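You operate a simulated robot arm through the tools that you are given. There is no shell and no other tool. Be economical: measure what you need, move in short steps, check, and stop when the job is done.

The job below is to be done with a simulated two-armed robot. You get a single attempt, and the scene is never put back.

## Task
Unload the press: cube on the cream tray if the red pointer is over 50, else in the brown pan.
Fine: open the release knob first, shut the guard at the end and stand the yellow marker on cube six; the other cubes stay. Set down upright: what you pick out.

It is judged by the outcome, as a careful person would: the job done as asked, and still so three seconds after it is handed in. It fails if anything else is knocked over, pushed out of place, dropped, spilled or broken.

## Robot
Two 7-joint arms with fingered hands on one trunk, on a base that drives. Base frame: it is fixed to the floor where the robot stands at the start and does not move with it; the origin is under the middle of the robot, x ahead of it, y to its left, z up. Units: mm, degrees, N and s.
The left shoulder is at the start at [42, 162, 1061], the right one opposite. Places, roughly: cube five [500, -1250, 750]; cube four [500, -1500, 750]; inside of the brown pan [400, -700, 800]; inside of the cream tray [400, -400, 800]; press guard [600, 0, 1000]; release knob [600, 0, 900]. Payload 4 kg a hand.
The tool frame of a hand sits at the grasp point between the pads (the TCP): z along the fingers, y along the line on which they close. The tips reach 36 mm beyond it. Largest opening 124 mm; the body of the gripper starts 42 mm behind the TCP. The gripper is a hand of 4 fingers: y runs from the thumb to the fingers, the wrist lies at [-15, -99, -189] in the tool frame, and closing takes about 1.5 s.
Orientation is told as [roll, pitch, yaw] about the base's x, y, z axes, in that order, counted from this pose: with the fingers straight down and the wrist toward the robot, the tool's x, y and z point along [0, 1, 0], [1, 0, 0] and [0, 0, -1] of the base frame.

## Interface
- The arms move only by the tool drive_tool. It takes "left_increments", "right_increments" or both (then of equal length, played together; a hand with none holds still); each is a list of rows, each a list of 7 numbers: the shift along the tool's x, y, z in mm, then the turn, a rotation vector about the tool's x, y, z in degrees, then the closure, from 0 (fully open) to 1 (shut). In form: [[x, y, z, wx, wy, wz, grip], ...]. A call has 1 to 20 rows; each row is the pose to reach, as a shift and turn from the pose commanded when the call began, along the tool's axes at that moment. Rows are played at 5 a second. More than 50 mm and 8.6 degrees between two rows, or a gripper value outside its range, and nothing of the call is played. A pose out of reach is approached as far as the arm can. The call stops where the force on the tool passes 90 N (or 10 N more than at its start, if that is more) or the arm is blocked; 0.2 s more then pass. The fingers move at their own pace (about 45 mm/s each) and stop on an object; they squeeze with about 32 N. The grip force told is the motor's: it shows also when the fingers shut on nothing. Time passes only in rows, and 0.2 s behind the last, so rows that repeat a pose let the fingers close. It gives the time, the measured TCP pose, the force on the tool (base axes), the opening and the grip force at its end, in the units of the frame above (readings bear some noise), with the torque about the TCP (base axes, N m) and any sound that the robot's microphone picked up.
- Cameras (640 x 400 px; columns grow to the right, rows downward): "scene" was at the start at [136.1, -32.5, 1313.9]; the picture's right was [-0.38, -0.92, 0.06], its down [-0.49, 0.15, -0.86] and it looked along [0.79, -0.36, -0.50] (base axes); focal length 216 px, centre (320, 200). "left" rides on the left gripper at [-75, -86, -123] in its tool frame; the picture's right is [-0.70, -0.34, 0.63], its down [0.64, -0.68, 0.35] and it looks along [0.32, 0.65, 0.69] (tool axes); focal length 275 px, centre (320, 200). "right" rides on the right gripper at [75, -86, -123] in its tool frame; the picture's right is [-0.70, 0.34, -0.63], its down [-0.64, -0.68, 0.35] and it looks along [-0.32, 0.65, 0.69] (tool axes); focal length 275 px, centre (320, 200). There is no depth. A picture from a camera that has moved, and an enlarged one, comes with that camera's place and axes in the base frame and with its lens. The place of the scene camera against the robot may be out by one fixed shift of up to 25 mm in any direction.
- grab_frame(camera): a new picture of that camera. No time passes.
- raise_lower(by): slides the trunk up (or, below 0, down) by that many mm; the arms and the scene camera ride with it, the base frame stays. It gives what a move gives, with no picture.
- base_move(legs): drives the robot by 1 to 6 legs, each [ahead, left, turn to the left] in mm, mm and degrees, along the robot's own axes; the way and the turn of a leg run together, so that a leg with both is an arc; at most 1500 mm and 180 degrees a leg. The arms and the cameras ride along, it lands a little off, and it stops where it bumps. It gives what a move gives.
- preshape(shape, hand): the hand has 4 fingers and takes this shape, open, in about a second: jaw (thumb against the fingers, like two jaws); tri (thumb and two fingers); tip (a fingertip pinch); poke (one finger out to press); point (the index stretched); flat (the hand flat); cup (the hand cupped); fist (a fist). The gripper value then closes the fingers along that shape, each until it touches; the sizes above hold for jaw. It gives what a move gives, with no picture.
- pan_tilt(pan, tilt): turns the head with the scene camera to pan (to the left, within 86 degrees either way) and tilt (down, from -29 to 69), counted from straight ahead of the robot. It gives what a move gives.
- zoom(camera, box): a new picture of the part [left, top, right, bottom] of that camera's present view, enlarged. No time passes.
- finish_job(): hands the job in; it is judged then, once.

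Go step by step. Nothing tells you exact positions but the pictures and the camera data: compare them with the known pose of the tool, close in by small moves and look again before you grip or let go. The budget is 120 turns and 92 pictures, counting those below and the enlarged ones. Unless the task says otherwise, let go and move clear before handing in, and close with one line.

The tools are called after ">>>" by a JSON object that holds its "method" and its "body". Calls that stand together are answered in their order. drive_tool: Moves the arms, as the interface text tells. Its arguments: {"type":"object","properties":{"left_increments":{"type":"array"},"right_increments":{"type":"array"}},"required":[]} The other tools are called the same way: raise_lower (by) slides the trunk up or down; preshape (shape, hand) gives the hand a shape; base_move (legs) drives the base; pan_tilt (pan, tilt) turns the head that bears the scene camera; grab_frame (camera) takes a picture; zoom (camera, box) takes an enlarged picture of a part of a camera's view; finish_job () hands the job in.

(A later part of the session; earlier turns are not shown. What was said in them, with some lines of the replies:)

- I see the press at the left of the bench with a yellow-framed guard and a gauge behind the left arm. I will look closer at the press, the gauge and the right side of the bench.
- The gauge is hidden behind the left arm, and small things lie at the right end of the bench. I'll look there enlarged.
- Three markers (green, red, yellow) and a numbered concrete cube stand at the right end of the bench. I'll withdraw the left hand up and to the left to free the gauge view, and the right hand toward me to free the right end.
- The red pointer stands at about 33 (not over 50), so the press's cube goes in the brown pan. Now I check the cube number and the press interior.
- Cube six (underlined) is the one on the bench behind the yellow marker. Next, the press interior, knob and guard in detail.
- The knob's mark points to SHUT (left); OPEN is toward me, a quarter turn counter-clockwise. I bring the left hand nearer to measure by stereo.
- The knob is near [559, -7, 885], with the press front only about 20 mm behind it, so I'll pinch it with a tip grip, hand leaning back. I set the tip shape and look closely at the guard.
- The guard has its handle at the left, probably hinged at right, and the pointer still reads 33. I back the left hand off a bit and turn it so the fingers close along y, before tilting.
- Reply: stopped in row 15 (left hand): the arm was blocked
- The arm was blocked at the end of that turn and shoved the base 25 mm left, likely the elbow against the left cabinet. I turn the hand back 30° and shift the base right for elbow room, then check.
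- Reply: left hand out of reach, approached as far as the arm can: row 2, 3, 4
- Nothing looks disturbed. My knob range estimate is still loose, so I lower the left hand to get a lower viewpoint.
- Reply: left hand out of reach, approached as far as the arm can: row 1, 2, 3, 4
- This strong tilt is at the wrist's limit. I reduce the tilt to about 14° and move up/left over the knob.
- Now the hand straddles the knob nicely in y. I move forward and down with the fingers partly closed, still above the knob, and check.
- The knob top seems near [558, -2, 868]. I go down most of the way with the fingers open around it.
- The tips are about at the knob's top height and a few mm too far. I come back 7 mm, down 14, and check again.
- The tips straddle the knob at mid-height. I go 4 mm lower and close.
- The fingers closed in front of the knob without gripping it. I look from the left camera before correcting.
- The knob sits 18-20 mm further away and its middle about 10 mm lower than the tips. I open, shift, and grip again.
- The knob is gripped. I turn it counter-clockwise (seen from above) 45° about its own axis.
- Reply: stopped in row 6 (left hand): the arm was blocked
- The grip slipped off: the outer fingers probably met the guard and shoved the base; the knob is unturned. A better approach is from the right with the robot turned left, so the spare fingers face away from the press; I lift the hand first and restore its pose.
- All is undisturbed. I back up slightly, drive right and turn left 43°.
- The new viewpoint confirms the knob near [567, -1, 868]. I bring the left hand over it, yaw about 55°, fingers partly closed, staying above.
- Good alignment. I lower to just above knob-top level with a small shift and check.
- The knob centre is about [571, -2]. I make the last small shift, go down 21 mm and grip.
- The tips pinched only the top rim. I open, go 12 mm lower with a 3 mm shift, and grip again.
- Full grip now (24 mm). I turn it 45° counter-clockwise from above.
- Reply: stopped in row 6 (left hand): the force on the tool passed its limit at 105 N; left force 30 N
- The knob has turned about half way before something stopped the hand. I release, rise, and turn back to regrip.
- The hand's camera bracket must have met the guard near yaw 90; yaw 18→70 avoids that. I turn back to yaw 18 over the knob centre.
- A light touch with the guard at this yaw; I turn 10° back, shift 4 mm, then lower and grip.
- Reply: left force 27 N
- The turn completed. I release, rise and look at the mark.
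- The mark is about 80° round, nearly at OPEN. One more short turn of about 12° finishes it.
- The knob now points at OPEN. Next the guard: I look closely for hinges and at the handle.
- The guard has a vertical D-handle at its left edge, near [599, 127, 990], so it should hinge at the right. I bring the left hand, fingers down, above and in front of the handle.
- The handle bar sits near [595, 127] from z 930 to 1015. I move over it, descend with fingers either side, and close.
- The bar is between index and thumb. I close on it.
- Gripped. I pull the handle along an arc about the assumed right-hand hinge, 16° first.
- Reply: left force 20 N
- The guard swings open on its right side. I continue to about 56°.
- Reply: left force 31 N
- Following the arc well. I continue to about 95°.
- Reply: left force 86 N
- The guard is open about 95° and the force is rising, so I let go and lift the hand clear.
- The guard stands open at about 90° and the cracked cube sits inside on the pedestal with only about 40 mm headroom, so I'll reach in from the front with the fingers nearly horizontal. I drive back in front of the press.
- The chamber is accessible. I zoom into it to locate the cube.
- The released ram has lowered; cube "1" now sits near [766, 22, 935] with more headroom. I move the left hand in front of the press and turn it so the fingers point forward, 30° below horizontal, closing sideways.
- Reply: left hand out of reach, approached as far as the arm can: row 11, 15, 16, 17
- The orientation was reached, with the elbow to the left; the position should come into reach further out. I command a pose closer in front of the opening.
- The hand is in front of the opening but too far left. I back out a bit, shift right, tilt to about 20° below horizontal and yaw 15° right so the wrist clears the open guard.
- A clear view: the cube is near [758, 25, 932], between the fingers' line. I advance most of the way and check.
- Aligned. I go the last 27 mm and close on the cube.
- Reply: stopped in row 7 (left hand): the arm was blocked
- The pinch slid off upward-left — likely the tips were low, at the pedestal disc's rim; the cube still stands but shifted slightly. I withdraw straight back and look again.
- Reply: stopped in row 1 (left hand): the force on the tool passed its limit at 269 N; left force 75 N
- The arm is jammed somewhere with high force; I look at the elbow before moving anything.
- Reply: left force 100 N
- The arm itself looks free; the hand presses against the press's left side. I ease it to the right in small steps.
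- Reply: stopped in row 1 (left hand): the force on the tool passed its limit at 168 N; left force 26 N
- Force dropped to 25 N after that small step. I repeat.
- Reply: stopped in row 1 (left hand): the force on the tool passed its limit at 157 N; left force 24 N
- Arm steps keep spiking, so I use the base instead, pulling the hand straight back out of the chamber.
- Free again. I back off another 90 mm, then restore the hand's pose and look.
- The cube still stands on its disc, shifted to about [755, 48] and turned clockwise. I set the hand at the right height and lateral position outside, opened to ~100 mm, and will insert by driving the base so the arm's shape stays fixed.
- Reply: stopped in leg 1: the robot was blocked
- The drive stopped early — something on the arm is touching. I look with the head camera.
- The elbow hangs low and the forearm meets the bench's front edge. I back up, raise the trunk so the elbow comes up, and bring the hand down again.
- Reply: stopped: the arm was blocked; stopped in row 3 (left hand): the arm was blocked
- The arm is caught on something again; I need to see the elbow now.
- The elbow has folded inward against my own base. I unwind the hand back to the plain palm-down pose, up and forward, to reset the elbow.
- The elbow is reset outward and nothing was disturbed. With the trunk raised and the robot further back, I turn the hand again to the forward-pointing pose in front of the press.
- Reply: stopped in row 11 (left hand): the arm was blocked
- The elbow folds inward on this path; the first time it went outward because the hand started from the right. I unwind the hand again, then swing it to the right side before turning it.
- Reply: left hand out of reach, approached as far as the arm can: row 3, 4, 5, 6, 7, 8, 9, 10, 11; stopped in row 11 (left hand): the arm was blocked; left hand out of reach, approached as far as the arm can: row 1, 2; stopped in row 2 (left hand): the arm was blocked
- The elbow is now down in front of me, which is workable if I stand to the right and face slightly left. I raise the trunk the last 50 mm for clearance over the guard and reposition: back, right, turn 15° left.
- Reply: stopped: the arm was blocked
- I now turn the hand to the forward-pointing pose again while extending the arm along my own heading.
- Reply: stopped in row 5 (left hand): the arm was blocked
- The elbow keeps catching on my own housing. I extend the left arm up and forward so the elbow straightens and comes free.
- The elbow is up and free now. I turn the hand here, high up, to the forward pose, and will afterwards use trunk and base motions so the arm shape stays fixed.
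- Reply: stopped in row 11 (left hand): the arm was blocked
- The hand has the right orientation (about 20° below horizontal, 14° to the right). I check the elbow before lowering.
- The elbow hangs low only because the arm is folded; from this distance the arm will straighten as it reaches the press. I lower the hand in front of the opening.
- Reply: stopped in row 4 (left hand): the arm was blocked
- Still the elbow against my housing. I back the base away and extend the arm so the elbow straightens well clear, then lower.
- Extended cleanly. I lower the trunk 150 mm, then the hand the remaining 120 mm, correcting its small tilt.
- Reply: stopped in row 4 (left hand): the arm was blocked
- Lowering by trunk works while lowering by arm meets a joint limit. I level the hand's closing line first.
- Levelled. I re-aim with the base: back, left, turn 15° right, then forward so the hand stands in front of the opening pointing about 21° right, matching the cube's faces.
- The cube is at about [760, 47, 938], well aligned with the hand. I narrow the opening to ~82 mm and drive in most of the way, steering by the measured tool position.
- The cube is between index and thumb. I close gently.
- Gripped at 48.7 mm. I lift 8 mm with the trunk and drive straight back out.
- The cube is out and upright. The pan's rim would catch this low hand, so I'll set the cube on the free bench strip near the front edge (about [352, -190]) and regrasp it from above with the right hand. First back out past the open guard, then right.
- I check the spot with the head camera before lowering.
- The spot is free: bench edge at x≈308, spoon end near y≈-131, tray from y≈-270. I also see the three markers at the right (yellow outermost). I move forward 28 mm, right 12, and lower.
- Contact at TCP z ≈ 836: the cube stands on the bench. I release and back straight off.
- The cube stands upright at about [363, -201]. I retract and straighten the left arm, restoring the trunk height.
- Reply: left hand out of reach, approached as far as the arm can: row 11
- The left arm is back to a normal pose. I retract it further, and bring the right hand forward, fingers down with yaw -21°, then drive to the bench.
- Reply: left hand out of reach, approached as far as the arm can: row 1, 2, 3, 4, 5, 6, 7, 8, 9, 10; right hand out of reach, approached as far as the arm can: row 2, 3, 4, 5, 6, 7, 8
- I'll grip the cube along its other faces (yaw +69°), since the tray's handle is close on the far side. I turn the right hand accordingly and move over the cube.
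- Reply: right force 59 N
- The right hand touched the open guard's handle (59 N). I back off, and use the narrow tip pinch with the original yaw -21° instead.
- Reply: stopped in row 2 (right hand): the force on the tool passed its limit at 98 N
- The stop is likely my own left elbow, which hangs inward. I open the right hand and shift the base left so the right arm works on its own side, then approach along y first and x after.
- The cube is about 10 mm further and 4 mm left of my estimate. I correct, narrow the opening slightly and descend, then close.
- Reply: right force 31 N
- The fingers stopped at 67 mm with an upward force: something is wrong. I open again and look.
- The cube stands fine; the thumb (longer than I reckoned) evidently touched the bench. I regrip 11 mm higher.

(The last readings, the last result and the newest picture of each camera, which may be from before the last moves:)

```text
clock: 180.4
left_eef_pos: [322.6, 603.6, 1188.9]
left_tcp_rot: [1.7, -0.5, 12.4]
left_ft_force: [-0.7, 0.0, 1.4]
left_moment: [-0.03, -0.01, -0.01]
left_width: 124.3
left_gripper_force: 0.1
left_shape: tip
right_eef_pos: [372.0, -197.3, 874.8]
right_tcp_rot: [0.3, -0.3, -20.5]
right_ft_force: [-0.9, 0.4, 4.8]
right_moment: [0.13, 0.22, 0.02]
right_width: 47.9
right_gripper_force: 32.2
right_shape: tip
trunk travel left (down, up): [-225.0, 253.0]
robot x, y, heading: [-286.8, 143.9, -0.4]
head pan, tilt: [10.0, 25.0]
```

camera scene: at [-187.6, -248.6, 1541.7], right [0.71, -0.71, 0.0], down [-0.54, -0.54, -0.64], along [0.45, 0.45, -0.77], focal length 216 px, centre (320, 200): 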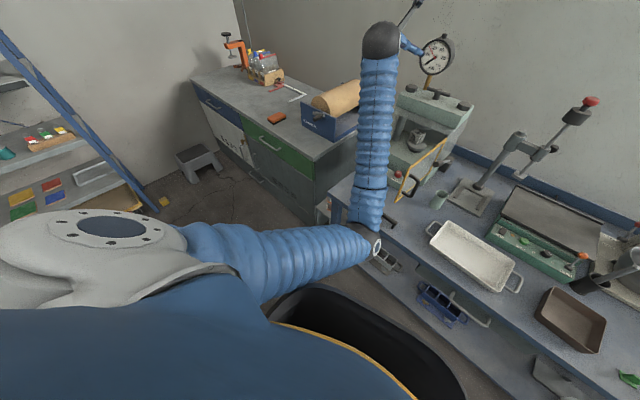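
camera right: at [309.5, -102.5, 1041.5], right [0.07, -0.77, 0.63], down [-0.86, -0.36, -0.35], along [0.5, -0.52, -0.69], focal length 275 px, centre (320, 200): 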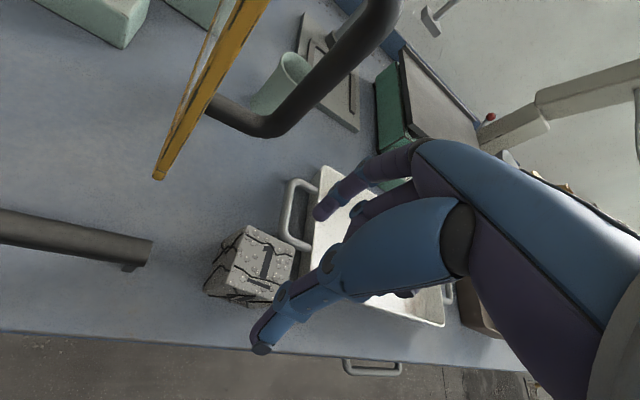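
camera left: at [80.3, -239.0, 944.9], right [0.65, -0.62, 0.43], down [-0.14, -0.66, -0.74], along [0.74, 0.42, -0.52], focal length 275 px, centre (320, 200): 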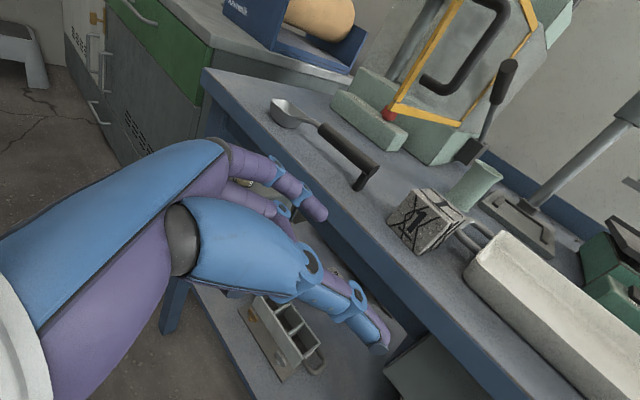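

Gripped (48 mm). I lift it well clear and drive right, over the brown pan.

>>> {"method": "drive_tool", "body": {"right_increments": [[0, 0, -20, 0, 0, 0, 1], [0, 0, -50, 0, 0, 0, 1], [0, 0, -90, 0, 0, 0, 1], [0, 0, -120, 0, 0, 0, 1]]}}

>>> {"method": "base_move", "body": {"legs": [[0, -490, 0], [58, 0, 0]]}}

>>> {"method": "grab_frame", "body": {"camera": "right"}}

```text
clock: 181.4
left_eef_pos: [321.4, 602.5, 1187.7]
left_tcp_rot: [1.5, -0.4, 12.4]
left_ft_force: [-0.1, -0.6, -0.5]
left_moment: [-0.03, -0.01, -0.02]
left_width: 123.9
left_gripper_force: 0.0
left_shape: tip
right_eef_pos: [375.5, -197.5, 995.5]
right_tcp_rot: [0.2, -0.2, -20.6]
right_ft_force: [0.0, 0.1, -1.6]
right_moment: [0.01, 0.01, -0.01]
right_width: 47.6
right_gripper_force: 32.1
right_shape: tip
trunk travel left (down, up): [-225.0, 253.0]
robot x, y, heading: [-286.3, 146.2, -0.3]
head pan, tilt: [10.0, 25.0]
```

```text
clock: 184.9
left_eef_pos: [379.7, 119.3, 1187.0]
left_tcp_rot: [1.6, -0.3, 12.9]
left_ft_force: [0.8, -0.3, -1.1]
left_moment: [-0.03, 0.04, 0.02]
left_width: 124.1
left_gripper_force: 0.1
left_shape: tip
right_eef_pos: [437.6, -682.0, 992.0]
right_tcp_rot: [0.2, -0.1, -20.2]
right_ft_force: [1.0, 0.2, -2.8]
right_moment: [0.0, 0.02, -0.03]
right_width: 47.7
right_gripper_force: 32.3
right_shape: tip
trunk travel left (down, up): [-225.0, 253.0]
robot x, y, heading: [-228.6, -339.1, 0.4]
head pan, tilt: [10.0, 25.0]
```

```text
2 pictures are left
camera right: at [383.0, -581.8, 1114.8], right [0.08, -0.77, 0.63], down [-0.86, -0.37, -0.35], along [0.5, -0.52, -0.69], focal length 275 px, centre (320, 200)
```

right: 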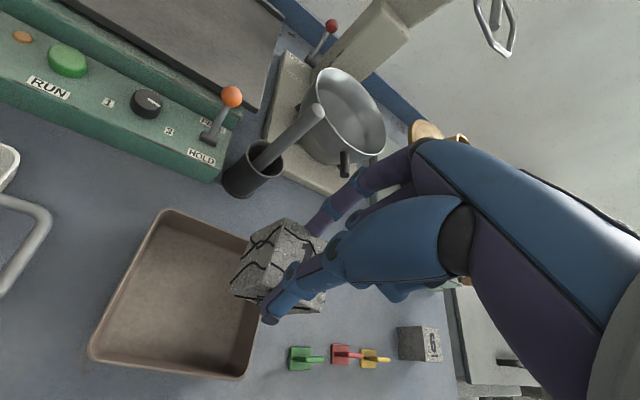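

I see everything needed: pan rim x 364–489, y -600…-712 (centre ≈ [428, -656]), yellow marker ≈ [392, -917], cube six ≈ [417, -1015]. I centre over the pan and lower.

>>> {"method": "drive_tool", "body": {"right_increments": [[10, -9, 0, 0, 0, 0, 1], [20, -18, 0, 0, 0, 0, 1], [20, -18, 30, 0, 0, 0, 1], [20, -18, 60, 0, 0, 0, 1], [20, -18, 85, 0, 0, 0, 1], [20, -18, 100, 0, 0, 0, 1]]}}

>>> {"method": "drive_tool", "body": {"right_increments": [[0, 0, 3, 0, 0, 0, 1], [0, 0, 6, 0, 0, 0, 1], [0, 0, 9, 0, 0, 0, 1]]}}

```text
clock: 186.3
left_eef_pos: [377.5, 118.0, 1187.6]
left_tcp_rot: [1.6, -0.5, 12.7]
left_ft_force: [-0.4, 0.0, 0.5]
left_moment: [0.02, -0.01, 0.0]
left_width: 123.9
left_gripper_force: 0.1
left_shape: tip
right_eef_pos: [425.9, -657.3, 894.3]
right_tcp_rot: [0.4, -0.1, -20.2]
right_ft_force: [0.7, 0.1, -2.1]
right_moment: [0.01, 0.02, -0.01]
right_width: 47.3
right_gripper_force: 32.0
right_shape: tip
trunk travel left (down, up): [-225.0, 253.0]
robot x, y, heading: [-230.7, -342.3, 0.3]
head pan, tilt: [10.0, 25.0]
```

```text
clock: 187.1
left_eef_pos: [377.6, 118.9, 1187.7]
left_tcp_rot: [1.6, -0.4, 12.8]
left_ft_force: [-0.2, 0.3, -0.3]
left_moment: [-0.02, -0.01, 0.02]
left_width: 124.1
left_gripper_force: 0.1
left_shape: tip
right_eef_pos: [425.3, -657.6, 886.1]
right_tcp_rot: [0.3, -0.2, -20.0]
right_ft_force: [0.3, 0.1, -3.3]
right_moment: [0.0, -0.05, -0.05]
right_width: 47.7
right_gripper_force: 32.2
right_shape: tip
trunk travel left (down, up): [-225.0, 253.0]
robot x, y, heading: [-230.7, -339.1, 0.1]
head pan, tilt: [10.0, 25.0]
```

>>> {"method": "drive_tool", "body": {"right_increments": [[0, 0, 2, 0, 0, 0, 1], [0, 0, 4, 0, 0, 0, 1], [0, 0, 5, 0, 0, 0, 1], [0, 0, 5, 0, 0, 0, 1]]}}

>>> {"method": "drive_tool", "body": {"right_increments": [[0, 0, 1.5, 0, 0, 0, 1], [0, 0, 2.5, 0, 0, 0, 1], [0, 0, 2.5, 0, 0, 0, 1]]}}

```text
clock: 188.1
left_eef_pos: [377.0, 119.2, 1187.8]
left_tcp_rot: [1.6, -0.4, 12.8]
left_ft_force: [0.5, 0.8, 0.3]
left_moment: [0.01, 0.03, 0.01]
left_width: 124.0
left_gripper_force: 0.0
left_shape: tip
right_eef_pos: [426.0, -656.7, 880.9]
right_tcp_rot: [0.2, -0.3, -20.1]
right_ft_force: [0.7, 0.5, -0.9]
right_moment: [0.0, 0.02, 0.01]
right_width: 47.5
right_gripper_force: 32.6
right_shape: tip
trunk travel left (down, up): [-225.0, 253.0]
robot x, y, heading: [-229.7, -339.8, 0.0]
head pan, tilt: [10.0, 25.0]
```

```text
clock: 188.9
left_eef_pos: [377.2, 117.8, 1187.1]
left_tcp_rot: [1.5, -0.5, 12.8]
left_ft_force: [-0.5, -0.3, -0.8]
left_moment: [-0.02, 0.02, -0.03]
left_width: 124.3
left_gripper_force: 0.1
left_shape: tip
right_eef_pos: [426.9, -655.4, 880.0]
right_tcp_rot: [0.3, -0.3, -20.2]
right_ft_force: [1.7, -1.4, 13.8]
right_moment: [0.07, 0.14, -0.01]
right_width: 48.0
right_gripper_force: 31.8
right_shape: tip
trunk travel left (down, up): [-225.0, 253.0]
robot x, y, heading: [-228.7, -341.5, 0.1]
head pan, tilt: [10.0, 25.0]
```

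The cube is down on the pan floor. I release and lift straight up.

>>> {"method": "drive_tool", "body": {"right_increments": [[0, 0, -1, 0, 0, 0, 0.55], [0, 0, -1, 0, 0, 0, 0.48], [0, 0, -1, 0, 0, 0, 0.46], [0, 0, -1, 0, 0, 0, 0.46], [0, 0, -30, 0, 0, 0, 0.46], [0, 0, -70, 0, 0, 0, 0.46], [0, 0, -110, 0, 0, 0, 0.46], [0, 0, -130, 0, 0, 0, 0.46]]}}

```text
clock: 190.7
left_eef_pos: [376.3, 118.9, 1187.7]
left_tcp_rot: [1.6, -0.3, 12.8]
left_ft_force: [0.7, -0.4, 0.1]
left_moment: [0.0, -0.02, -0.07]
left_width: 123.9
left_gripper_force: 0.0
left_shape: tip
right_eef_pos: [426.2, -658.6, 1008.2]
right_tcp_rot: [0.0, -0.2, -20.2]
right_ft_force: [-0.5, 0.0, 0.0]
right_moment: [-0.02, -0.01, -0.04]
right_width: 66.8
right_gripper_force: 0.1
right_shape: tip
trunk travel left (down, up): [-225.0, 253.0]
robot x, y, heading: [-230.0, -345.8, 0.2]
head pan, tilt: [10.0, 25.0]
```

Next the yellow marker: I drive right, turn the hand to yaw 0 and hover over it.

>>> {"method": "base_move", "body": {"legs": [[0, -260, 0]]}}

>>> {"method": "drive_tool", "body": {"right_increments": [[-4, -10, 15, 0, 0, -7, 0.46], [-8, -20, 30, 0, 0, -14, 0.46], [-9, -32, 45, 0, 0, -20, 0.46], [-9, -32, 65, 0, 0, -20, 0.46], [-9, -32, 80, 0, 0, -20, 0.46]]}}

>>> {"method": "grab_frame", "body": {"camera": "right"}}

```text
clock: 192.5
left_eef_pos: [378.6, -145.1, 1187.7]
left_tcp_rot: [1.6, -0.4, 12.7]
left_ft_force: [-0.7, 0.0, 0.5]
left_moment: [0.03, 0.0, 0.0]
left_width: 123.9
left_gripper_force: 0.0
left_shape: tip
right_eef_pos: [426.0, -922.9, 1008.6]
right_tcp_rot: [0.3, -0.3, -20.2]
right_ft_force: [-0.3, -0.8, 0.6]
right_moment: [0.02, -0.01, 0.01]
right_width: 66.7
right_gripper_force: 0.1
right_shape: tip
trunk travel left (down, up): [-225.0, 253.0]
robot x, y, heading: [-229.5, -601.0, 0.1]
head pan, tilt: [10.0, 25.0]
```

```text
clock: 193.7
left_eef_pos: [379.7, -144.0, 1187.2]
left_tcp_rot: [1.6, -0.4, 12.6]
left_ft_force: [0.0, 0.2, 0.2]
left_moment: [0.0, 0.05, 0.0]
left_width: 123.8
left_gripper_force: 0.0
left_shape: tip
right_eef_pos: [395.0, -918.8, 929.4]
right_tcp_rot: [0.0, -0.3, -0.2]
right_ft_force: [0.6, 0.2, 0.3]
right_moment: [0.01, 0.0, 0.02]
right_width: 66.6
right_gripper_force: 0.1
right_shape: tip
trunk travel left (down, up): [-225.0, 253.0]
robot x, y, heading: [-230.2, -598.8, -0.1]
head pan, tilt: [10.0, 25.0]
```

```text
1 pictures are left
camera right: at [308.5, -843.3, 1050.9], right [0.33, -0.7, 0.63], down [-0.68, -0.64, -0.35], along [0.65, -0.32, -0.69], focal length 275 px, centre (320, 200)
```

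right: 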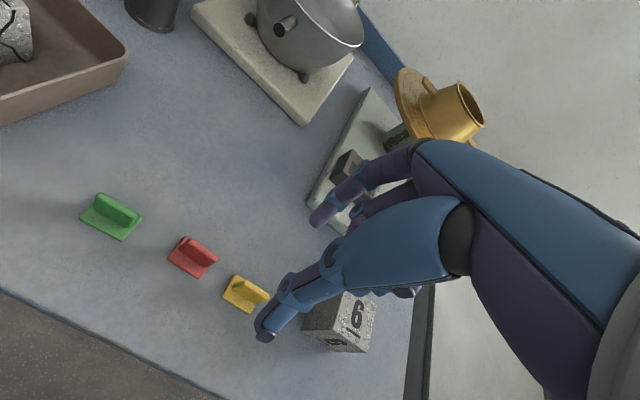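

The yellow marker is a thin upright plate along y at about [383, -920]; cube six's top is centred near [407, -1011, 865]. I shift 12 mm back, lower and pinch the plate.

>>> {"method": "drive_tool", "body": {"right_increments": [[-1, -12, 0, 0, 0, 0, 0.46], [-1, -12, 25, 0, 0, 0, 0.46], [-1, -12, 45, 0, 0, 0, 0.5], [-1, -12, 58, 0, 0, 0, 0.5]]}}

>>> {"method": "drive_tool", "body": {"right_increments": [[0, 0, 0, 0, 0, 0, 0.7], [0, 0, 0, 0, 0, 0, 0.85], [0, 0, 0, 0, 0, 0, 1], [0, 0, 0, 0, 0, 0, 1], [0, 0, 0, 0, 0, 0, 1]]}}

```text
clock: 194.7
left_eef_pos: [378.6, -143.4, 1186.8]
left_tcp_rot: [1.7, -0.4, 12.7]
left_ft_force: [0.3, 0.1, 0.3]
left_moment: [-0.02, -0.01, 0.0]
left_width: 124.1
left_gripper_force: 0.1
left_shape: tip
right_eef_pos: [383.5, -918.5, 868.7]
right_tcp_rot: [0.1, -0.3, -0.1]
right_ft_force: [-0.8, 0.2, -0.2]
right_moment: [0.03, -0.03, 0.02]
right_width: 62.7
right_gripper_force: 0.1
right_shape: tip
trunk travel left (down, up): [-225.0, 253.0]
robot x, y, heading: [-231.1, -605.1, 0.1]
head pan, tilt: [10.0, 25.0]
```

```text
clock: 195.9
left_eef_pos: [378.4, -144.2, 1187.4]
left_tcp_rot: [1.7, -0.4, 12.7]
left_ft_force: [0.0, -0.1, -0.4]
left_moment: [0.0, 0.02, 0.02]
left_width: 124.1
left_gripper_force: 0.0
left_shape: tip
right_eef_pos: [383.3, -917.8, 869.2]
right_tcp_rot: [0.1, -0.3, -0.2]
right_ft_force: [-0.3, 0.8, 0.8]
right_moment: [0.0, -0.01, 0.0]
right_width: 0.2
right_gripper_force: 24.3
right_shape: tip
trunk travel left (down, up): [-225.0, 253.0]
robot x, y, heading: [-230.9, -602.5, 0.2]
head pan, tilt: [10.0, 25.0]
```

The reading can't tell a thin plate from nothing, so I regrip 4 mm lower, then lift and move over cube six before spending the last picture.

>>> {"method": "drive_tool", "body": {"right_increments": [[0, 0, 0, 0, 0, 0, 0.75], [0, 0, 0, 0, 0, 0, 0.75], [0, 0, 4, 0, 0, 0, 0.75], [0, 0, 4, 0, 0, 0, 1], [0, 0, 4, 0, 0, 0, 1], [0, 0, 4, 0, 0, 0, 1], [0, 0, 4, 0, 0, 0, 1]]}}

>>> {"method": "drive_tool", "body": {"right_increments": [[0, 0, -20, 0, 0, 0, 1], [0, 0, -50, 0, 0, 0, 1], [0, 0, -85, 0, 0, 0, 1], [0, 0, -85, 0, 0, 0, 1]]}}

```text
clock: 197.5
left_eef_pos: [377.6, -143.8, 1187.5]
left_tcp_rot: [1.5, -0.5, 12.7]
left_ft_force: [0.2, -0.5, 0.4]
left_moment: [-0.01, -0.04, 0.01]
left_width: 124.0
left_gripper_force: 0.0
left_shape: tip
right_eef_pos: [382.0, -917.1, 866.5]
right_tcp_rot: [0.1, -0.5, -0.3]
right_ft_force: [-1.9, 1.1, 7.7]
right_moment: [0.0, 0.05, 0.05]
right_width: 0.2
right_gripper_force: 32.1
right_shape: tip
trunk travel left (down, up): [-225.0, 253.0]
robot x, y, heading: [-228.2, -601.0, 0.0]
head pan, tilt: [10.0, 25.0]
```

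```text
clock: 198.5
left_eef_pos: [379.2, -143.6, 1186.7]
left_tcp_rot: [1.6, -0.4, 12.6]
left_ft_force: [-0.1, -0.8, -0.3]
left_moment: [0.04, -0.02, 0.03]
left_width: 123.8
left_gripper_force: 0.1
left_shape: tip
right_eef_pos: [382.0, -919.2, 950.9]
right_tcp_rot: [0.1, -0.3, -0.2]
right_ft_force: [0.1, 0.3, 0.9]
right_moment: [-0.02, 0.0, -0.01]
right_width: 0.0
right_gripper_force: 32.0
right_shape: tip
trunk travel left (down, up): [-225.0, 253.0]
robot x, y, heading: [-225.9, -597.8, -0.0]
head pan, tilt: [10.0, 25.0]
```

The touch at TCP 866 means the closed tips pressed on the plate's top: the bench is at z≈800, so I was too high. Corrected marker position is about [388, -924], plate top ≈829; I regrip at TCP z 853.

>>> {"method": "drive_tool", "body": {"right_increments": [[0, 0, 0, 0, 0, 0, 0.5], [-5, 6, 0, 0, 0, 0, 0.5], [-5, 6, 0, 0, 0, 0, 0.5], [-5, 6, 35, 0, 0, 0, 0.5], [-5, 6, 70, 0, 0, 0, 0.5], [-5, 6, 88, 0, 0, 0, 0.5], [-5, 6, 98, 0, 0, 0, 0.5]]}}

>>> {"method": "drive_tool", "body": {"right_increments": [[0, 0, 0, 0, 0, 0, 0.7], [0, 0, 0, 0, 0, 0, 0.85], [0, 0, 0, 0, 0, 0, 1], [0, 0, 0, 0, 0, 0, 1], [0, 0, 0, 0, 0, 0, 1], [0, 0, 0, 0, 0, 0, 1]]}}

```text
clock: 200.1
left_eef_pos: [378.1, -143.7, 1187.7]
left_tcp_rot: [1.7, -0.3, 12.5]
left_ft_force: [0.9, -0.7, -0.3]
left_moment: [0.0, -0.01, 0.03]
left_width: 123.9
left_gripper_force: 0.0
left_shape: tip
right_eef_pos: [388.1, -923.6, 852.3]
right_tcp_rot: [0.1, -0.4, -0.3]
right_ft_force: [0.0, -0.6, 0.5]
right_moment: [0.02, 0.01, 0.01]
right_width: 61.7
right_gripper_force: 0.0
right_shape: tip
trunk travel left (down, up): [-225.0, 253.0]
robot x, y, heading: [-231.7, -604.2, 0.2]
head pan, tilt: [10.0, 25.0]
```

```text
clock: 201.5
left_eef_pos: [377.6, -143.5, 1187.3]
left_tcp_rot: [1.6, -0.4, 12.8]
left_ft_force: [0.3, 0.3, -0.7]
left_moment: [-0.01, 0.01, -0.04]
left_width: 124.2
left_gripper_force: 0.1
left_shape: tip
right_eef_pos: [388.3, -923.7, 851.7]
right_tcp_rot: [0.1, -0.3, -0.2]
right_ft_force: [-0.9, 0.3, 0.0]
right_moment: [0.0, -0.04, 0.01]
right_width: 3.0
right_gripper_force: 32.2
right_shape: tip
trunk travel left (down, up): [-225.0, 253.0]
robot x, y, heading: [-230.5, -602.7, 0.4]
head pan, tilt: [10.0, 25.0]
```

Now 3.0 mm: the plate is gripped. I lift it and move over cube six, then take the last picture.

>>> {"method": "drive_tool", "body": {"right_increments": [[0, 0, -20, 0, 0, 0, 1], [0, 0, -55, 0, 0, 0, 1], [0, 0, -85, 0, 0, 0, 1], [-33, 10, -90, 0, 0, 0, 1], [-66, 19, -90, 0, 0, 0, 1], [-99, 28, -90, 0, 0, 0, 1], [-99, 28, -90, 0, 0, 0, 1]]}}

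>>> {"method": "grab_frame", "body": {"camera": "right"}}

```text
clock: 203.1
left_eef_pos: [378.7, -143.0, 1187.4]
left_tcp_rot: [1.6, -0.4, 12.8]
left_ft_force: [0.0, 0.9, 0.3]
left_moment: [0.0, 0.01, -0.01]
left_width: 124.0
left_gripper_force: 0.1
left_shape: tip
right_eef_pos: [415.6, -1022.8, 943.0]
right_tcp_rot: [0.0, -0.3, -0.1]
right_ft_force: [-0.3, 0.4, 0.6]
right_moment: [-0.01, 0.01, 0.0]
right_width: 2.5
right_gripper_force: 31.8
right_shape: tip
trunk travel left (down, up): [-225.0, 253.0]
robot x, y, heading: [-227.7, -606.0, -0.1]
head pan, tilt: [10.0, 25.0]
```

```text
0 pictures are left
camera right: at [330.6, -947.3, 1065.5], right [0.33, -0.7, 0.63], down [-0.68, -0.64, -0.35], along [0.65, -0.32, -0.69], focal length 275 px, centre (320, 200)
```

right: 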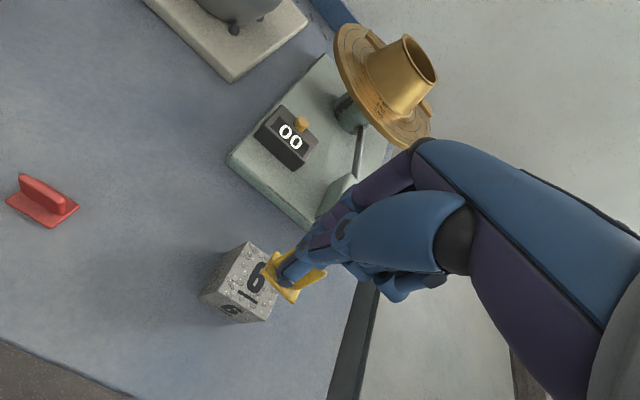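

The marker hangs upright in the hand, and cube six's top centre is near [418, -1027]; I shift 3 mm and lower until contact near TCP z 902.

>>> {"method": "drive_tool", "body": {"right_increments": [[0, 3, 10, 0, 0, 0, 1], [0, 3, 22, 0, 0, 0, 1], [0, 3, 33, 0, 0, 0, 1], [0, 3, 37, 0, 0, 0, 1], [0, 3, 37, 0, 0, 0, 1]]}}

>>> {"method": "drive_tool", "body": {"right_increments": [[0, 0, 1.5, 0, 0, 0, 1], [0, 0, 3, 0, 0, 0, 1], [0, 0, 3, 0, 0, 0, 1]]}}

```text
clock: 204.3
left_eef_pos: [379.3, -144.5, 1187.6]
left_tcp_rot: [1.6, -0.5, 12.5]
left_ft_force: [0.1, -0.5, 0.1]
left_moment: [-0.02, -0.05, 0.03]
left_width: 123.9
left_gripper_force: 0.1
left_shape: tip
right_eef_pos: [418.3, -1023.8, 906.6]
right_tcp_rot: [0.1, -0.4, -0.2]
right_ft_force: [-0.5, -0.1, -0.6]
right_moment: [0.0, -0.02, 0.03]
right_width: 2.8
right_gripper_force: 31.8
right_shape: tip
trunk travel left (down, up): [-225.0, 253.0]
robot x, y, heading: [-230.4, -603.3, 0.1]
head pan, tilt: [10.0, 25.0]
```

```text
clock: 205.1
left_eef_pos: [379.1, -143.1, 1188.3]
left_tcp_rot: [1.6, -0.3, 12.7]
left_ft_force: [0.9, -0.2, 0.6]
left_moment: [0.02, 0.0, -0.03]
left_width: 123.9
left_gripper_force: 0.1
left_shape: tip
right_eef_pos: [418.7, -1023.0, 902.0]
right_tcp_rot: [0.1, -0.4, -0.1]
right_ft_force: [0.5, -0.4, -0.1]
right_moment: [0.0, -0.01, -0.01]
right_width: 2.6
right_gripper_force: 32.0
right_shape: tip
trunk travel left (down, up): [-225.0, 253.0]
robot x, y, heading: [-230.2, -603.8, 0.3]
head pan, tilt: [10.0, 25.0]
```

>>> {"method": "drive_tool", "body": {"right_increments": [[0, 0, 1, 0, 0, 0, 1], [0, 0, 2, 0, 0, 0, 1], [0, 0, 2, 0, 0, 0, 1]]}}

>>> {"method": "drive_tool", "body": {"right_increments": [[0, 0, 1, 0, 0, 0, 1], [0, 0, 2, 0, 0, 0, 1], [0, 0, 2, 0, 0, 0, 1]]}}

```text
clock: 205.9
left_eef_pos: [378.2, -144.1, 1187.2]
left_tcp_rot: [1.7, -0.4, 12.6]
left_ft_force: [-0.5, -0.2, 0.4]
left_moment: [0.0, -0.01, 0.0]
left_width: 124.1
left_gripper_force: 0.0
left_shape: tip
right_eef_pos: [418.6, -1023.2, 900.0]
right_tcp_rot: [0.1, -0.3, -0.2]
right_ft_force: [0.3, -0.3, -0.1]
right_moment: [0.01, 0.01, -0.01]
right_width: 2.5
right_gripper_force: 32.2
right_shape: tip
trunk travel left (down, up): [-225.0, 253.0]
robot x, y, heading: [-226.9, -603.3, -0.1]
head pan, tilt: [10.0, 25.0]
```

```text
clock: 206.7
left_eef_pos: [379.1, -143.7, 1187.8]
left_tcp_rot: [1.6, -0.5, 12.7]
left_ft_force: [-0.8, -0.3, -0.1]
left_moment: [-0.01, -0.01, 0.0]
left_width: 124.0
left_gripper_force: 0.0
left_shape: tip
right_eef_pos: [417.1, -1022.1, 900.4]
right_tcp_rot: [0.1, -0.5, -0.3]
right_ft_force: [0.6, 1.3, 8.0]
right_moment: [0.02, -0.08, -0.01]
right_width: 2.4
right_gripper_force: 32.0
right_shape: tip
trunk travel left (down, up): [-225.0, 253.0]
robot x, y, heading: [-227.8, -603.7, -0.1]
head pan, tilt: [10.0, 25.0]
```

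Contact at TCP ≈ 900. I open gently and lift straight up.

>>> {"method": "drive_tool", "body": {"right_increments": [[0, 0, -0.5, 0, 0, 0, 0.9], [0, 0, -0.5, 0, 0, 0, 0.8], [0, 0, -0.5, 0, 0, 0, 0.7], [0, 0, -0.5, 0, 0, 0, 0.65], [0, 0, -0.5, 0, 0, 0, 0.65], [0, 0, -15, 0, 0, 0, 0.65], [0, 0, -40, 0, 0, 0, 0.65], [0, 0, -80, 0, 0, 0, 0.65], [0, 0, -125, 0, 0, 0, 0.65], [0, 0, -170, 0, 0, 0, 0.65]]}}

```text
clock: 208.9
left_eef_pos: [378.6, -143.5, 1187.3]
left_tcp_rot: [1.5, -0.3, 12.6]
left_ft_force: [0.0, 0.7, -0.3]
left_moment: [-0.05, 0.0, -0.04]
left_width: 124.3
left_gripper_force: 0.0
left_shape: tip
right_eef_pos: [414.3, -1022.2, 1071.4]
right_tcp_rot: [0.2, -0.3, -0.4]
right_ft_force: [0.4, -0.1, -0.4]
right_moment: [0.0, 0.02, 0.02]
right_width: 41.9
right_gripper_force: 0.0
right_shape: tip
trunk travel left (down, up): [-225.0, 253.0]
robot x, y, heading: [-231.9, -601.7, 0.0]
head pan, tilt: [10.0, 25.0]
```

The marker is released on cube six. Now the guard: I pull the right hand back, tilt it so the fingers point forward, and drive to the left so it stands right of the open guard.

>>> {"method": "drive_tool", "body": {"right_increments": [[-30, -21, 0, 0, 0, 0, 0.8], [-60, -43, 0, 0, 0, 0, 1], [-90, -64, 0, 0, 0, 0, 1], [-120, -86, 0, 0, 0, 0, 1], [-120, -86, 0, -8, 0, 0, 1], [-120, -86, 0, -16, 0, 0, 1], [-120, -86, 0, -24, 0, 0, 1], [-120, -86, 0, -32, 0, 0, 1], [-120, -86, 0, -40, 0, 0, 1], [-120, -86, 0, -48, 0, 0, 1], [-120, -86, 0, -55, 0, 0, 1]]}}

>>> {"method": "base_move", "body": {"legs": [[0, 925, 0], [140, 0, 0]]}}

```text
clock: 211.3
left_eef_pos: [379.0, -143.3, 1188.2]
left_tcp_rot: [1.6, -0.4, 12.6]
left_ft_force: [-0.8, -0.2, -0.4]
left_moment: [0.0, -0.03, -0.01]
left_width: 124.1
left_gripper_force: 0.0
left_shape: tip
right_eef_pos: [330.7, -1143.1, 1068.5]
right_tcp_rot: [0.2, -55.4, -0.4]
right_ft_force: [-0.6, -0.1, -0.5]
right_moment: [-0.01, -0.02, 0.04]
right_width: 0.1
right_gripper_force: 31.9
right_shape: tip
trunk travel left (down, up): [-225.0, 253.0]
robot x, y, heading: [-229.6, -600.5, 0.1]
head pan, tilt: [10.0, 25.0]
```

```text
clock: 217.0
left_eef_pos: [525.9, 755.4, 1185.4]
left_tcp_rot: [1.7, -0.3, 12.3]
left_ft_force: [0.8, 0.1, -0.5]
left_moment: [0.01, 0.05, 0.0]
left_width: 124.1
left_gripper_force: 0.0
left_shape: tip
right_eef_pos: [472.5, -243.3, 1066.5]
right_tcp_rot: [0.2, -55.3, -0.8]
right_ft_force: [1.3, -0.6, -0.8]
right_moment: [0.03, -0.02, 0.0]
right_width: 0.0
right_gripper_force: 31.7
right_shape: tip
trunk travel left (down, up): [-225.0, 253.0]
robot x, y, heading: [-84.2, 301.4, -0.3]
head pan, tilt: [10.0, 25.0]
```

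I lower beside the guard and push it along its closing arc, first half.

>>> {"method": "drive_tool", "body": {"right_increments": [[7, -26, 24, 0, 0, 0, 1], [14, -52, 49, 0, 0, 0, 1], [20, -78, 73, 0, 0, 0, 1]]}}

>>> {"method": "drive_tool", "body": {"right_increments": [[24, 0, 0, 0, 0, 0, 1], [48, 0, 0, 0, 0, 0, 1], [69, 0, 0, 0, 0, 0, 1], [90, 0, 0, 0, 0, 0, 1], [110, -1.5, -2, 0, 0, 0, 1], [129, -3, -4, 0, 0, 0, 1], [148, -1.5, -2, 0, 0, 0, 1], [167, 0, 0, 0, 0, 0, 1], [185, 3.5, 5, 0, 0, 0, 1], [202, 7.5, 10.6, 0, 0, 0, 1]]}}

```text
clock: 217.8
left_eef_pos: [524.8, 755.4, 1187.7]
left_tcp_rot: [1.7, -0.3, 12.3]
left_ft_force: [0.8, 0.0, 0.0]
left_moment: [0.02, -0.05, 0.02]
left_width: 124.0
left_gripper_force: 0.0
left_shape: tip
right_eef_pos: [486.5, -223.9, 961.8]
right_tcp_rot: [0.4, -55.3, -0.8]
right_ft_force: [-0.2, -0.5, -0.7]
right_moment: [0.0, 0.02, -0.01]
right_width: 0.1
right_gripper_force: 32.2
right_shape: tip
trunk travel left (down, up): [-225.0, 253.0]
robot x, y, heading: [-84.7, 299.2, -0.3]
head pan, tilt: [10.0, 25.0]
```

```text
clock: 220.0
left_eef_pos: [525.2, 755.6, 1187.4]
left_tcp_rot: [1.6, -0.4, 12.3]
left_ft_force: [-0.8, 0.3, 0.2]
left_moment: [-0.02, -0.01, 0.05]
left_width: 124.1
left_gripper_force: 0.0
left_shape: tip
right_eef_pos: [528.5, -28.5, 958.8]
right_tcp_rot: [0.2, -55.3, -0.8]
right_ft_force: [-0.5, 0.6, 0.3]
right_moment: [-0.04, 0.02, 0.0]
right_width: 0.0
right_gripper_force: 31.6
right_shape: tip
right hand out of reach, approached as far as the arm can: row 5, 6, 7, 8, 9, 10
trunk travel left (down, up): [-225.0, 253.0]
robot x, y, heading: [-84.8, 302.0, -0.2]
head pan, tilt: [10.0, 25.0]
```

The hand swept along with little force; the guard should be past half shut. I finish the push with the base, watching the force.

>>> {"method": "base_move", "body": {"legs": [[28, 50, 0], [30, 25, 0]]}}

>>> {"method": "base_move", "body": {"legs": [[14, 8, 0]]}}

```text
clock: 221.6
left_eef_pos: [581.1, 825.6, 1189.1]
left_tcp_rot: [1.4, -0.6, 11.9]
left_ft_force: [-1.0, 0.3, -0.1]
left_moment: [-0.01, 0.05, -0.03]
left_width: 124.2
left_gripper_force: 0.1
left_shape: tip
right_eef_pos: [574.3, 37.7, 965.4]
right_tcp_rot: [-0.5, -55.8, -0.9]
right_ft_force: [0.0, 0.0, 0.4]
right_moment: [-0.02, 0.01, -0.01]
right_width: 0.0
right_gripper_force: 32.0
right_shape: tip
trunk travel left (down, up): [-225.0, 253.0]
robot x, y, heading: [-33.8, 371.3, -0.7]
head pan, tilt: [10.0, 25.0]
stopped in leg 2: the robot was blocked; the commanded pose is now the measured one
```

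```text
clock: 222.6
left_eef_pos: [596.3, 824.2, 1188.6]
left_tcp_rot: [1.3, -0.6, 11.2]
left_ft_force: [-0.4, 0.5, -0.7]
left_moment: [0.01, 0.02, 0.0]
left_width: 123.8
left_gripper_force: 0.1
left_shape: tip
right_eef_pos: [576.4, 34.6, 965.8]
right_tcp_rot: [-1.2, -56.1, -1.4]
right_ft_force: [0.0, 0.2, -0.6]
right_moment: [0.0, 0.04, -0.01]
right_width: 0.0
right_gripper_force: 32.4
right_shape: tip
trunk travel left (down, up): [-225.0, 253.0]
robot x, y, heading: [-22.7, 380.4, -1.3]
head pan, tilt: [10.0, 25.0]
stopped in leg 1: the robot was blocked; the commanded pose is now the measured one
```

The base itself touched the cabinet; no force at the hand. I back the base 45 mm and push the last bit with the arm.

>>> {"method": "base_move", "body": {"legs": [[-50, -15, 1]]}}

>>> {"method": "drive_tool", "body": {"right_increments": [[5, 8, 12, 0, 0, 0, 1], [10, 17, 25, 0, 0, 0, 1], [15, 26, 37, 0, 0, 0, 1], [20, 34, 49, 0, 0, 0, 1], [22, 40, 57, 0, 0, 0, 1], [22, 44, 63, 0, 0, 0, 1], [22, 47, 67, 0, 0, 0, 1], [22, 50, 71, 0, 0, 0, 1]]}}

```text
clock: 223.5
left_eef_pos: [537.7, 820.0, 1190.2]
left_tcp_rot: [1.5, -0.7, 12.1]
left_ft_force: [-1.0, 0.1, 0.5]
left_moment: [0.0, -0.04, -0.01]
left_width: 124.0
left_gripper_force: 0.0
left_shape: tip
right_eef_pos: [534.6, 31.1, 964.7]
right_tcp_rot: [-0.8, -55.8, -0.4]
right_ft_force: [0.4, -0.1, -0.1]
right_moment: [0.03, 0.0, 0.03]
right_width: 0.3
right_gripper_force: 32.3
right_shape: tip
trunk travel left (down, up): [-225.0, 253.0]
robot x, y, heading: [-72.7, 369.0, -0.5]
head pan, tilt: [10.0, 25.0]
```

```text
clock: 225.5
left_eef_pos: [530.7, 801.8, 1195.6]
left_tcp_rot: [1.2, -1.0, 10.5]
left_ft_force: [-1.0, 0.1, -0.3]
left_moment: [-0.06, -0.02, -0.03]
left_width: 123.8
left_gripper_force: 0.1
left_shape: tip
right_eef_pos: [583.5, 35.0, 975.1]
right_tcp_rot: [-1.5, -56.7, -1.3]
right_ft_force: [-0.6, 0.1, 0.3]
right_moment: [0.03, 0.0, 0.01]
right_width: 0.2
right_gripper_force: 31.6
right_shape: tip
trunk travel left (down, up): [-225.0, 253.0]
robot x, y, heading: [-84.5, 362.7, -2.1]
head pan, tilt: [10.0, 25.0]
stopped in row 8 (right hand): the arm was blocked; the commanded pose is now the measured one
```

Still no force at the hand — my forearm must be touching the bench corner. I raise the trunk 65 mm and push again with the arm.

>>> {"method": "raise_lower", "body": {"by": 65}}

>>> {"method": "drive_tool", "body": {"right_increments": [[3, 1, 10, 0, 0, 0, 1], [6, 2, 18, 0, 0, 0, 1], [9, 3, 26, 0, 0, 0, 1], [12, 4, 33, 0, 0, 0, 1], [15, 5, 40, 0, 0, 0, 1]]}}

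```text
clock: 226.6
left_eef_pos: [540.4, 801.0, 1252.6]
left_tcp_rot: [1.4, -0.5, 10.6]
left_ft_force: [0.8, -0.3, -0.7]
left_moment: [-0.03, -0.02, 0.0]
left_width: 123.9
left_gripper_force: 0.0
left_shape: tip
right_eef_pos: [598.7, 34.5, 1028.4]
right_tcp_rot: [-0.9, -56.1, -1.5]
right_ft_force: [-8.5, 0.9, 2.4]
right_moment: [0.0, 0.03, 0.13]
right_width: 0.0
right_gripper_force: 32.0
right_shape: tip
trunk travel left (down, up): [-290.0, 188.0]
robot x, y, heading: [-80.2, 362.3, -1.9]
head pan, tilt: [10.0, 25.0]
```

```text
clock: 227.2
left_eef_pos: [536.3, 795.8, 1255.2]
left_tcp_rot: [1.5, -0.6, 10.3]
left_ft_force: [1.2, 0.5, -1.3]
left_moment: [0.01, 0.01, -0.01]
left_width: 123.9
left_gripper_force: 0.1
left_shape: tip
right_eef_pos: [602.9, 35.2, 1030.8]
right_tcp_rot: [-1.0, -57.2, -1.8]
right_ft_force: [-68.3, -3.6, 16.2]
right_moment: [0.13, 0.44, 0.52]
right_width: 0.0
right_gripper_force: 31.7
right_shape: tip
trunk travel left (down, up): [-290.0, 188.0]
robot x, y, heading: [-82.4, 361.5, -2.6]
head pan, tilt: [10.0, 25.0]
stopped in row 3 (right hand): the force on the tool passed its limit at 98 N (the readings are from after the stop); the commanded pose is now the measured one
```

Firm contact with the tips at x ≈ 633, the guard's closed plane, so it is shut. I back away clear of everything.

>>> {"method": "drive_tool", "body": {"right_increments": [[0, -8, -12, 0, 0, 0, 1], [0, -20, -30, 0, 0, 0, 1], [0, -35, -50, 0, 0, 0, 1]]}}

>>> {"method": "base_move", "body": {"legs": [[-220, 0, 0]]}}

```text
clock: 228.0
left_eef_pos: [540.5, 797.9, 1253.1]
left_tcp_rot: [1.5, -0.4, 10.6]
left_ft_force: [0.1, -0.8, 0.1]
left_moment: [0.0, 0.0, 0.01]
left_width: 124.0
left_gripper_force: 0.0
left_shape: tip
right_eef_pos: [550.1, 37.4, 1022.9]
right_tcp_rot: [-0.9, -56.4, -1.7]
right_ft_force: [-0.9, 0.2, -0.1]
right_moment: [-0.02, 0.02, 0.01]
right_width: 0.1
right_gripper_force: 32.3
right_shape: tip
trunk travel left (down, up): [-290.0, 188.0]
robot x, y, heading: [-83.7, 361.9, -2.2]
head pan, tilt: [10.0, 25.0]
```

```text
clock: 229.7
left_eef_pos: [317.6, 805.8, 1254.5]
left_tcp_rot: [1.4, -0.7, 10.4]
left_ft_force: [-0.8, -0.3, 0.5]
left_moment: [-0.02, -0.03, -0.01]
left_width: 123.8
left_gripper_force: 0.0
left_shape: tip
right_eef_pos: [324.9, 43.6, 1024.5]
right_tcp_rot: [-1.0, -56.5, -1.8]
right_ft_force: [0.4, -0.4, 0.3]
right_moment: [-0.01, 0.03, 0.01]
right_width: 0.1
right_gripper_force: 32.3
right_shape: tip
trunk travel left (down, up): [-290.0, 188.0]
robot x, y, heading: [-302.9, 369.5, -2.1]
head pan, tilt: [10.0, 25.0]
```

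Both hands are clear, nothing is held, and no pictures are left, so I hand the job in.

>>> {"method": "finish_job", "body": {}}

```text
The job is handed in.
```

I opened the release knob and read the red pointer at about 33, so the press cube (1) went upright into the brown pan. The yellow marker stands on cube six and the guard is pushed shut. I had no pictures left after the marker hovered over cube six, so its release and the shut guard are judged from touch and tool position only.
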